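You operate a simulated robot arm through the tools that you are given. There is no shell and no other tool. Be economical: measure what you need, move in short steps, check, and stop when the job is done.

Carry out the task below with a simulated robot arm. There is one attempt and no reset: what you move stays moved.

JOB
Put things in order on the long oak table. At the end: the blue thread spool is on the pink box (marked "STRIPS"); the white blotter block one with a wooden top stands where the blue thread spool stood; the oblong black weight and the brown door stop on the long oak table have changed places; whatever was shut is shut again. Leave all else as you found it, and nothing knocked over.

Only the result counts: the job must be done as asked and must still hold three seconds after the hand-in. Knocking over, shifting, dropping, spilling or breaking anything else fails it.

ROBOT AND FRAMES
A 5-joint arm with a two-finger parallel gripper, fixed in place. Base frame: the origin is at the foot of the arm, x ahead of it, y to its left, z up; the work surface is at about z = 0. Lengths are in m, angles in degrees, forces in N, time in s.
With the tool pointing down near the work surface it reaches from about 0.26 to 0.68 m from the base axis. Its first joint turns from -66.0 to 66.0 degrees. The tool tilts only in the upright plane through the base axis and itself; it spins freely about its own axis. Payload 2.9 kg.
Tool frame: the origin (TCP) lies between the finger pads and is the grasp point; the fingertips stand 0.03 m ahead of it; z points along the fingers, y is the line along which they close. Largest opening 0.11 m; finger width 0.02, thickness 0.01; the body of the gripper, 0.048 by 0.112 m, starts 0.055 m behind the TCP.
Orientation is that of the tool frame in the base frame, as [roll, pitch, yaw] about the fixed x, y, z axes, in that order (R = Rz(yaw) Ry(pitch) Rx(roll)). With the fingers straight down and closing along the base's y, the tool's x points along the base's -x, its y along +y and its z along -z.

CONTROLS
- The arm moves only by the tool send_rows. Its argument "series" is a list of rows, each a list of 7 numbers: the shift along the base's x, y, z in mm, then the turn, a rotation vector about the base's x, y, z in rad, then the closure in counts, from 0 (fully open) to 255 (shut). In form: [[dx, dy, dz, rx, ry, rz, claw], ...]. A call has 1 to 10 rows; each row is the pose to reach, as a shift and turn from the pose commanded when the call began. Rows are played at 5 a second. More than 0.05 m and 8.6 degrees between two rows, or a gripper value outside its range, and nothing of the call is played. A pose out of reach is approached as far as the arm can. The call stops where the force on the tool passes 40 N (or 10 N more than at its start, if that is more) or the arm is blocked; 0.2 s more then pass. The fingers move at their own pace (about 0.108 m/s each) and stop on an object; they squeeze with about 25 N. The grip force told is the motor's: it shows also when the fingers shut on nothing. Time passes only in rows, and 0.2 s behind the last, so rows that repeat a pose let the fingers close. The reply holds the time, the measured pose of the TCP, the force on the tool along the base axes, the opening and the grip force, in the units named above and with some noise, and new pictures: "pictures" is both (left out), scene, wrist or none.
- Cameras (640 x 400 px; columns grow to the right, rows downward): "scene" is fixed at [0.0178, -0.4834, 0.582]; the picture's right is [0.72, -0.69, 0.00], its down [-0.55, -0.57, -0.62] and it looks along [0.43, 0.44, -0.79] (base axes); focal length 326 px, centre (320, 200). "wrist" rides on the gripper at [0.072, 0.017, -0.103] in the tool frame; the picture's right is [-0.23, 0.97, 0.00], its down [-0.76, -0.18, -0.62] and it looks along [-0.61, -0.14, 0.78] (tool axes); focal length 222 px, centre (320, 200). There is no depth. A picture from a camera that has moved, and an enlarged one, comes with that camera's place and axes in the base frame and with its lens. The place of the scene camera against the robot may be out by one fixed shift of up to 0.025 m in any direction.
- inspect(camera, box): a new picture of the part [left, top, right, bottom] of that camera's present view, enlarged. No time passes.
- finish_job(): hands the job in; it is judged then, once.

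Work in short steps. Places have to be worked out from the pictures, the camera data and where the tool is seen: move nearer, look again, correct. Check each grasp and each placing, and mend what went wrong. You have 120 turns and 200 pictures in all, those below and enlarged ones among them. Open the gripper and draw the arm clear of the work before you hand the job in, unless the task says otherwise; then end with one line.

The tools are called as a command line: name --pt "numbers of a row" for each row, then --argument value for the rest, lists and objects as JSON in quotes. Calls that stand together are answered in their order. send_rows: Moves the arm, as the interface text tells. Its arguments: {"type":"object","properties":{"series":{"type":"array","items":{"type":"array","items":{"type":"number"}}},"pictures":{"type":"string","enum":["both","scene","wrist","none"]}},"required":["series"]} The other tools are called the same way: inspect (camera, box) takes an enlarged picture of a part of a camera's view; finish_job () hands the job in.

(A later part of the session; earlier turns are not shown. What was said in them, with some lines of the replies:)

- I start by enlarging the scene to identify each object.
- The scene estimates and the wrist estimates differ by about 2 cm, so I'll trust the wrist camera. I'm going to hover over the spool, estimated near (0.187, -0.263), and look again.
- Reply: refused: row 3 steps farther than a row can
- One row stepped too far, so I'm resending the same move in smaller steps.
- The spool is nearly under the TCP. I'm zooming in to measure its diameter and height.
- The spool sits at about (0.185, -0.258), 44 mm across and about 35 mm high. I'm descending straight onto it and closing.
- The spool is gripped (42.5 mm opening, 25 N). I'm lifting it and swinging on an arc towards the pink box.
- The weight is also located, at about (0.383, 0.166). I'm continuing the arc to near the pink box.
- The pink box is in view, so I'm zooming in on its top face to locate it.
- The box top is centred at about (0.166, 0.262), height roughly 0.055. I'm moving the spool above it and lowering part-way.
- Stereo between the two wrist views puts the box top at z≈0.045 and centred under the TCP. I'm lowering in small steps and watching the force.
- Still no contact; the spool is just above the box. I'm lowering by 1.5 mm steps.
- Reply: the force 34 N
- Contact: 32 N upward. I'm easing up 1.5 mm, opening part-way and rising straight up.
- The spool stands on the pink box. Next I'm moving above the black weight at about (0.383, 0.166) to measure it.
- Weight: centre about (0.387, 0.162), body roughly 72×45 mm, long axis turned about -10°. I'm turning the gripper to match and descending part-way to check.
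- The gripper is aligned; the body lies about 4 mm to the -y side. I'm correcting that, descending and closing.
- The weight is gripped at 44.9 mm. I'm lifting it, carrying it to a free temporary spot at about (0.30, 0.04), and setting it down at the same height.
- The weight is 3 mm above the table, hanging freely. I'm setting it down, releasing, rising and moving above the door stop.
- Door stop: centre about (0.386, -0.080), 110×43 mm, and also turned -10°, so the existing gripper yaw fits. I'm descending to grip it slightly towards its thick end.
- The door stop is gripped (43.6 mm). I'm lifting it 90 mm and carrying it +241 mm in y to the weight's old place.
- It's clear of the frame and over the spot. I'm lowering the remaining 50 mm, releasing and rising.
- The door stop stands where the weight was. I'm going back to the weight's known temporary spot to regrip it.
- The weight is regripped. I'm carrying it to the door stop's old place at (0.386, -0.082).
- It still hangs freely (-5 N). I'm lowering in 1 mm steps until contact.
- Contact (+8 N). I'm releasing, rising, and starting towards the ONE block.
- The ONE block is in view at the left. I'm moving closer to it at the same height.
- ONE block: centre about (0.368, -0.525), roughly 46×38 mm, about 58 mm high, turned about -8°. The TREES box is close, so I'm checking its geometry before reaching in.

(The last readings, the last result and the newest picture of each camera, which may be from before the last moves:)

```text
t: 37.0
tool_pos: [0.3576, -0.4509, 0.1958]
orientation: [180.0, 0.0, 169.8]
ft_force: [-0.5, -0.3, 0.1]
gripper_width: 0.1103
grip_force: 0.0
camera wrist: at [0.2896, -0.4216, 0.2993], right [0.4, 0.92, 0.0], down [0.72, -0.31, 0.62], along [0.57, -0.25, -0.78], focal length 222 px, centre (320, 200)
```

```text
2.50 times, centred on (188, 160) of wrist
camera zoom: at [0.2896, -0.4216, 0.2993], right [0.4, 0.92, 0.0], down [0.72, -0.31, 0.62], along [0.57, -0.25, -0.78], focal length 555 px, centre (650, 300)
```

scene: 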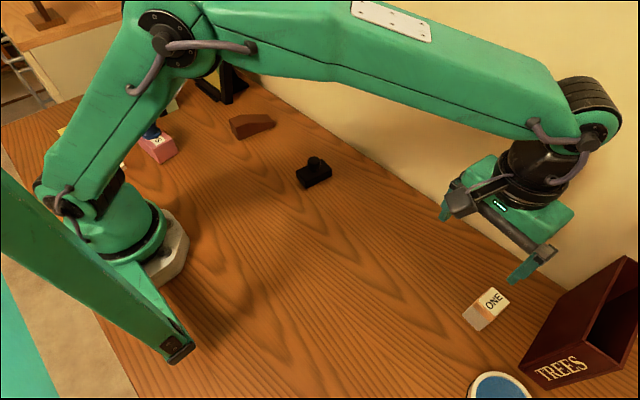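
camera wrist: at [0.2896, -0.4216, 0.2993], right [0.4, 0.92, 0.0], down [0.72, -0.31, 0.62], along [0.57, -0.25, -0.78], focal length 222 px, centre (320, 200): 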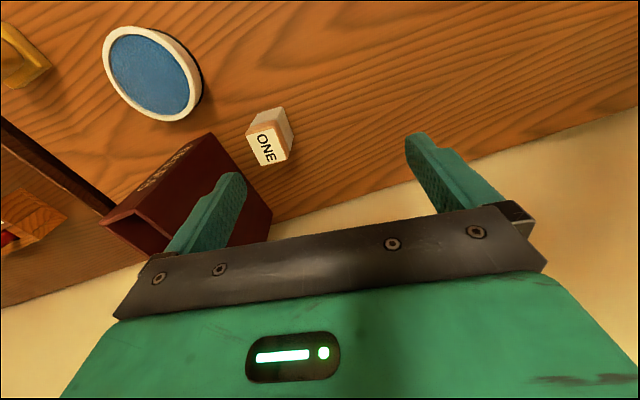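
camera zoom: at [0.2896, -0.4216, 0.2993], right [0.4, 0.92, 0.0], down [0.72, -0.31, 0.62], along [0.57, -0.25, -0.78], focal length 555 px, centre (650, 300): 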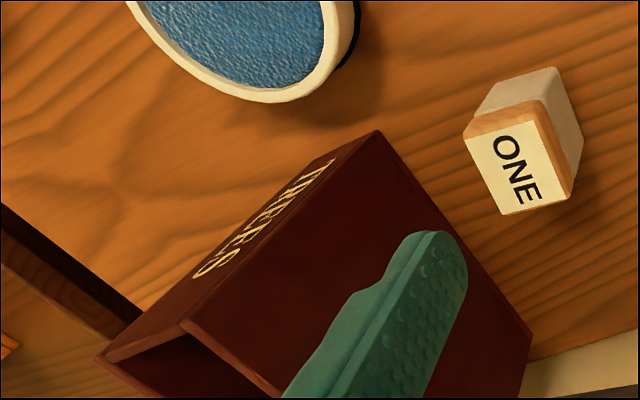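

The box's near wall is at y≈-0.61, vertical, so the gripper will clear it by about 3 cm. I'm moving above the block with a reduced opening and descending part-way.

send_rows --pt "5 -35 0 0 0 0 70" --pt "11 -72 0 0 0 0 70" --pt "11 -72 -35 0 0 0 70" --pt "11 -72 -62 0 0 0 70" --pt "11 -72 -62 0 0 0 70"

inspect --camera "wrist" --box '[220, 60, 420, 185]'

```text
t: 38.2
tool_pos: [0.3701, -0.5247, 0.1329]
orientation: [180.0, 0.0, 169.9]
ft_force: [0.3, 0.7, -0.3]
gripper_width: 0.0796
grip_force: 0.1
camera wrist: at [0.3024, -0.494, 0.2367], right [0.4, 0.92, 0.0], down [0.72, -0.31, 0.62], along [0.57, -0.25, -0.78], focal length 222 px, centre (320, 200)
```

scene: 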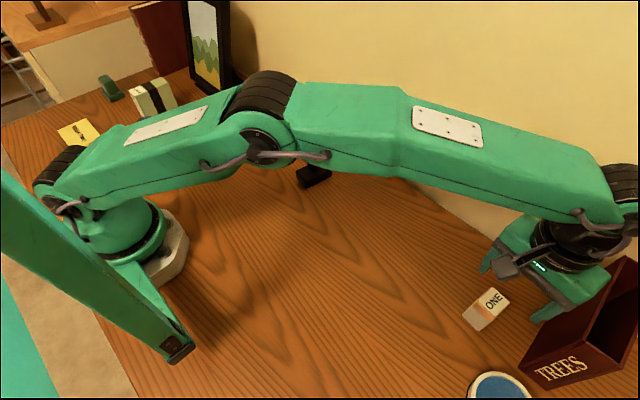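
wrist: 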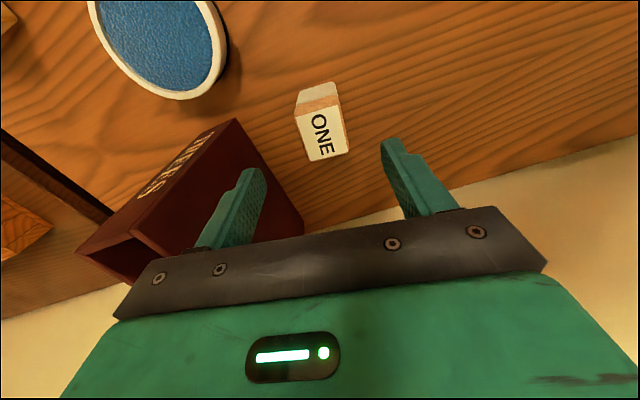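

```text
3.20 times, centred on (320, 122) of wrist
camera zoom: at [0.3024, -0.494, 0.2367], right [0.4, 0.92, 0.0], down [0.72, -0.31, 0.62], along [0.57, -0.25, -0.78], focal length 711 px, centre (320, 448)
```

zoom: 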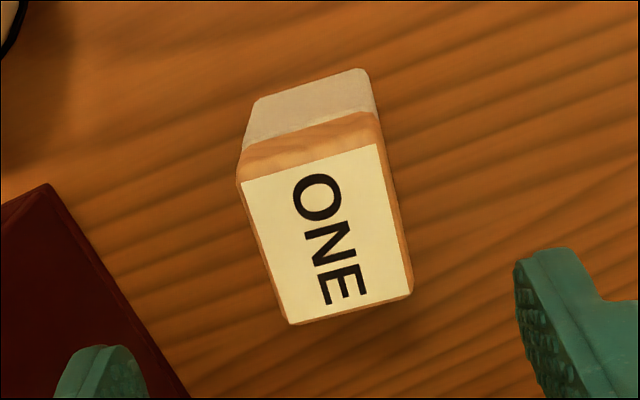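

The block is nearly under the TCP (about +3 mm in y, +2° in yaw). I'm correcting, descending and gripping it.

send_rows --pt "1 3 -20 0 0 0.04 70" --pt "1 3 -50 0 0 0.04 70" --pt "1 3 -75 0 0 0.04 70" --pt "1 3 -91 0 0 0.04 70" --pt "1 3 -91 0 0 0.04 70" --pt "1 3 -91 0 0 0.04 255" --pt "1 3 -91 0 0 0.04 255" --pt "1 3 -91 0 0 0.04 255"

```text
t: 40.0
tool_pos: [0.3696, -0.5215, 0.0434]
orientation: [180.0, 0.0, 172.2]
ft_force: [-0.6, 0.7, 0.5]
gripper_width: 0.0358
grip_force: 24.9
camera wrist: at [0.3007, -0.4932, 0.1458], right [0.36, 0.93, 0.0], down [0.73, -0.28, 0.62], along [0.58, -0.22, -0.78], focal length 222 px, centre (320, 200)
```

scene: 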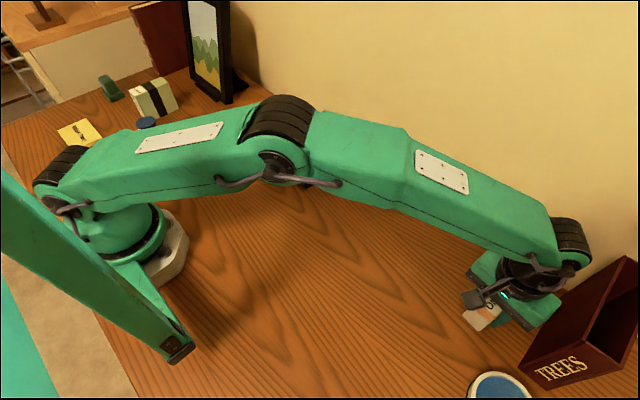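
wrist: 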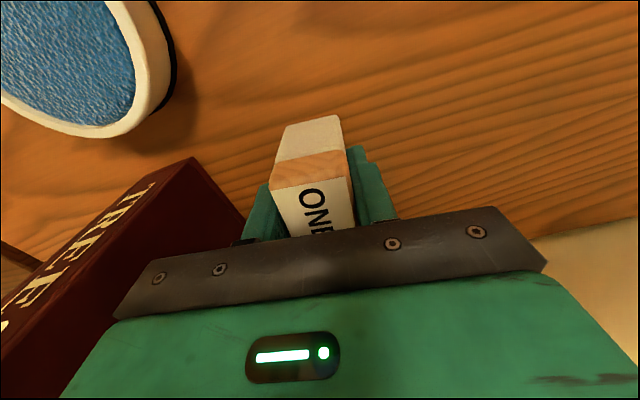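

The block is gripped (35.8 mm). I'm lifting it and retracting radially to the spool's old spot at (0.186, -0.259).

send_rows --pt "0 0 40 0 0 0 255" --pt "0 0 85 0 0 0 255" --pt "-26 37 85 0 0 0 255" --pt "-52 75 85 0 0 0 255" --pt "-79 113 85 0 0 0 255" --pt "-106 151 85 0 0 0 255" --pt "-133 189 85 0 0 0 255" --pt "-160 227 85 0 0 0 255" --pt "-184.5 263 85 0 0 0 255" --pt "-184.5 263 50 0 0 0 255"

```text
t: 42.2
tool_pos: [0.1851, -0.261, 0.0925]
orientation: [-179.9, 0.1, 172.0]
ft_force: [-0.2, -0.3, -1.0]
gripper_width: 0.0357
grip_force: 24.5
camera wrist: at [0.1174, -0.2321, 0.1966], right [0.36, 0.93, 0.0], down [0.73, -0.28, 0.62], along [0.58, -0.22, -0.78], focal length 222 px, centre (320, 200)
```

scene: 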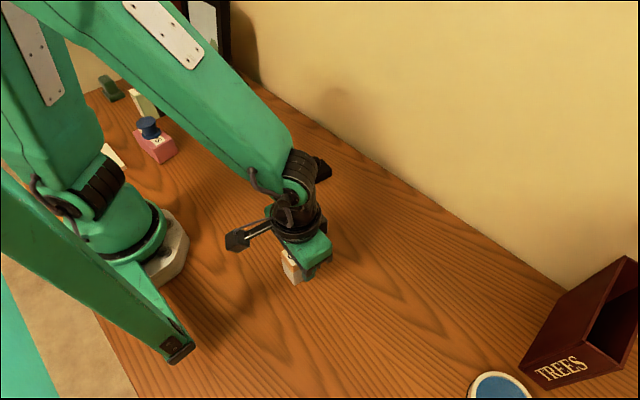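
wrist: 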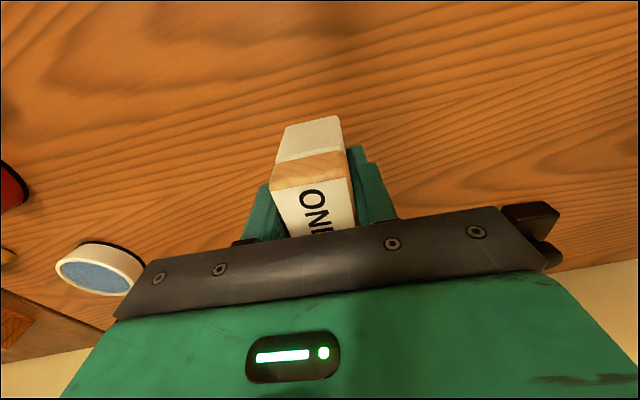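

It's over the spot. I'm lowering to just above the grasp height.

send_rows --pt "0 0 -25 0 0 0 255" --pt "0 0 -42 0 0 0 255" --pt "0 0 -48 0 0 0 255" --pt "0 0 -49.5 0 0 0 255" --pt "0 0 -50 0 0 0 255" --pictures "none"

```text
t: 43.4
tool_pos: [0.1851, -0.259, 0.0433]
orientation: [-179.9, 0.0, 172.0]
ft_force: [0.0, -0.1, -0.6]
gripper_width: 0.0357
grip_force: 25.0
```

send_rows --pt "0 0 -1 0 0 0 255" --pt "0 0 -2 0 0 0 255" --pt "0 0 -2 0 0 0 255" --pictures "none"

```text
t: 44.2
tool_pos: [0.1845, -0.2592, 0.0418]
orientation: [-180.0, 0.0, 172.1]
ft_force: [-1.1, 11.4, 36.3]
gripper_width: 0.0357
grip_force: 25.2
```

Firm contact (36 N). I'm easing up 1 mm, releasing gently and rising for a look.

send_rows --pt "0 0 1.2 0 0 0 255" --pt "0 0 1.2 0 0 0 150" --pt "0 0 1.2 0 0 0 100" --pt "0 0 1.2 0 0 0 80" --pt "0 0 30 0 0 0 80" --pt "0 0 75 0 0 0 80" --pt "0 0 120 0 0 0 0" --pt "0 0 160 0 0 0 0" --pt "0 0 160 0 0 0 0"

inspect --camera "scene" --box '[90, 70, 410, 270]'

inspect --camera "wrist" --box '[220, 60, 420, 185]'

```text
t: 46.2
tool_pos: [0.185, -0.2582, 0.2019]
orientation: [-180.0, 0.0, 172.2]
ft_force: [0.6, 0.0, -0.3]
gripper_width: 0.1099
grip_force: 0.1
camera wrist: at [0.1164, -0.23, 0.3049], right [0.36, 0.93, 0.0], down [0.73, -0.28, 0.62], along [0.58, -0.22, -0.78], focal length 222 px, centre (320, 200)
```

scene: 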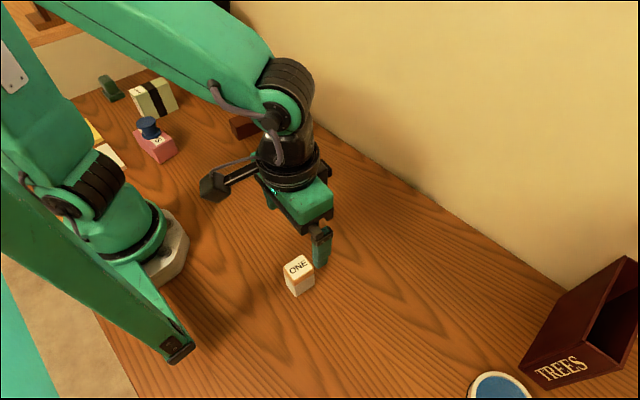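
wrist: 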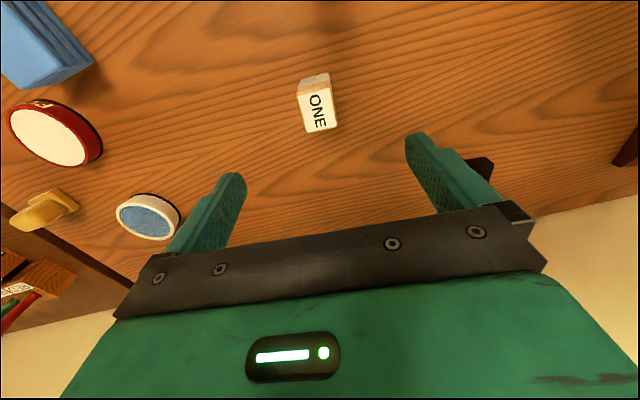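

```text
2.00 times, centred on (250, 170) of scene
camera zoom: at [0.0178, -0.4834, 0.582], right [0.72, -0.69, 0.0], down [-0.55, -0.57, -0.62], along [0.43, 0.44, -0.79], focal length 653 px, centre (460, 260)
```

zoom: 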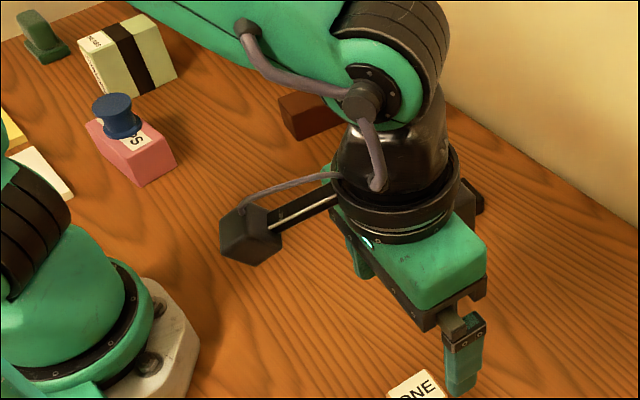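

```text
3.20 times, centred on (320, 122) of wrist
camera zoom: at [0.1164, -0.23, 0.3049], right [0.36, 0.93, 0.0], down [0.73, -0.28, 0.62], along [0.58, -0.22, -0.78], focal length 711 px, centre (320, 448)
```

zoom: 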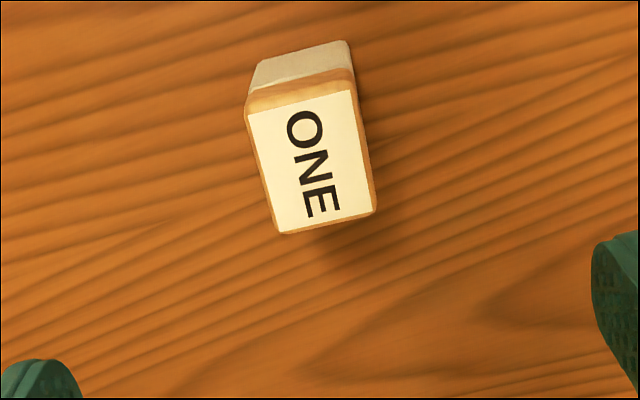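

The block stands upright on the spool's spot. I'm drawing the arm clear and doing a final check of the swapped pair.

send_rows --pt "0 0 40 0 0 0 0" --pt "35 0 65 0 0 0 0" --pt "75 0 75 0 0 0 0" --pt "115 0 75 0 0 0 0" --pt "150 5 75 0 0 0 0" --pt "150 5 75 0 0 0 0"

inspect --camera "scene" --box '[90, 70, 410, 310]'

```text
t: 47.6
tool_pos: [0.3366, -0.2543, 0.2762]
orientation: [180.0, 0.0, 172.0]
ft_force: [0.6, -0.3, 0.4]
gripper_width: 0.1101
grip_force: 0.0
camera wrist: at [0.2661, -0.2267, 0.3785], right [0.36, 0.93, 0.0], down [0.73, -0.28, 0.62], along [0.58, -0.22, -0.78], focal length 222 px, centre (320, 200)
```

scene: 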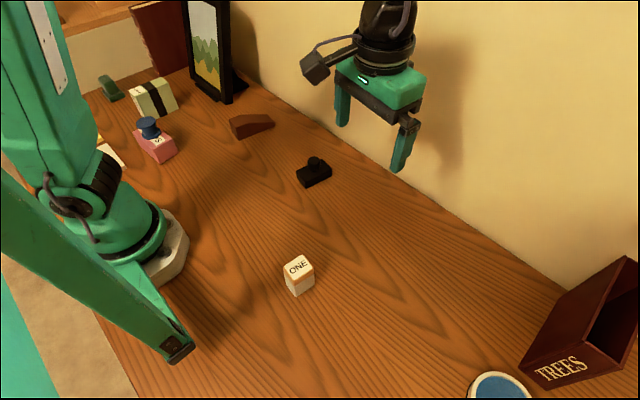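
wrist: 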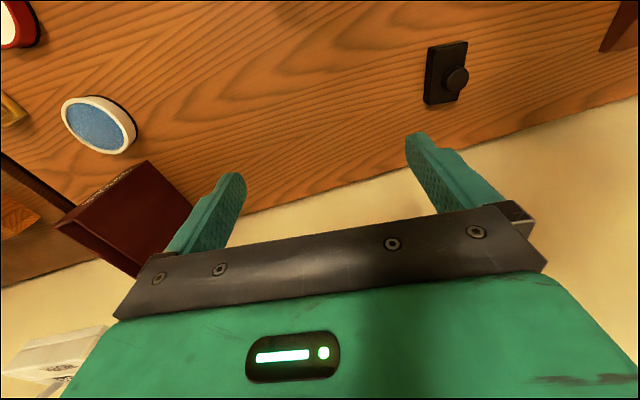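

```text
1.67 times, centred on (250, 190) of scene
camera zoom: at [0.0178, -0.4834, 0.582], right [0.72, -0.69, 0.0], down [-0.55, -0.57, -0.62], along [0.43, 0.44, -0.79], focal length 544 px, centre (437, 217)
```

zoom: 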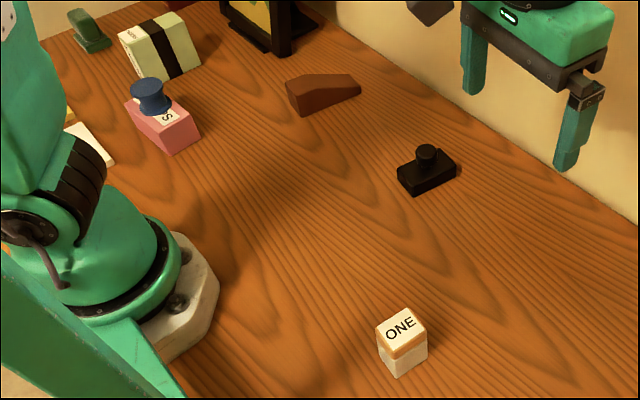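

Everything is upright and in place, the gripper is open and clear, and nothing was opened along the way, so I'm handing in.

finish_job

```text
The job is handed in.
```

The job is handed in: the blue spool is on the pink STRIPS box, block ONE is on the spool's old spot, and the black weight and the door stop have swapped places. Nothing had to be opened, and I saw nothing else moved or knocked over.
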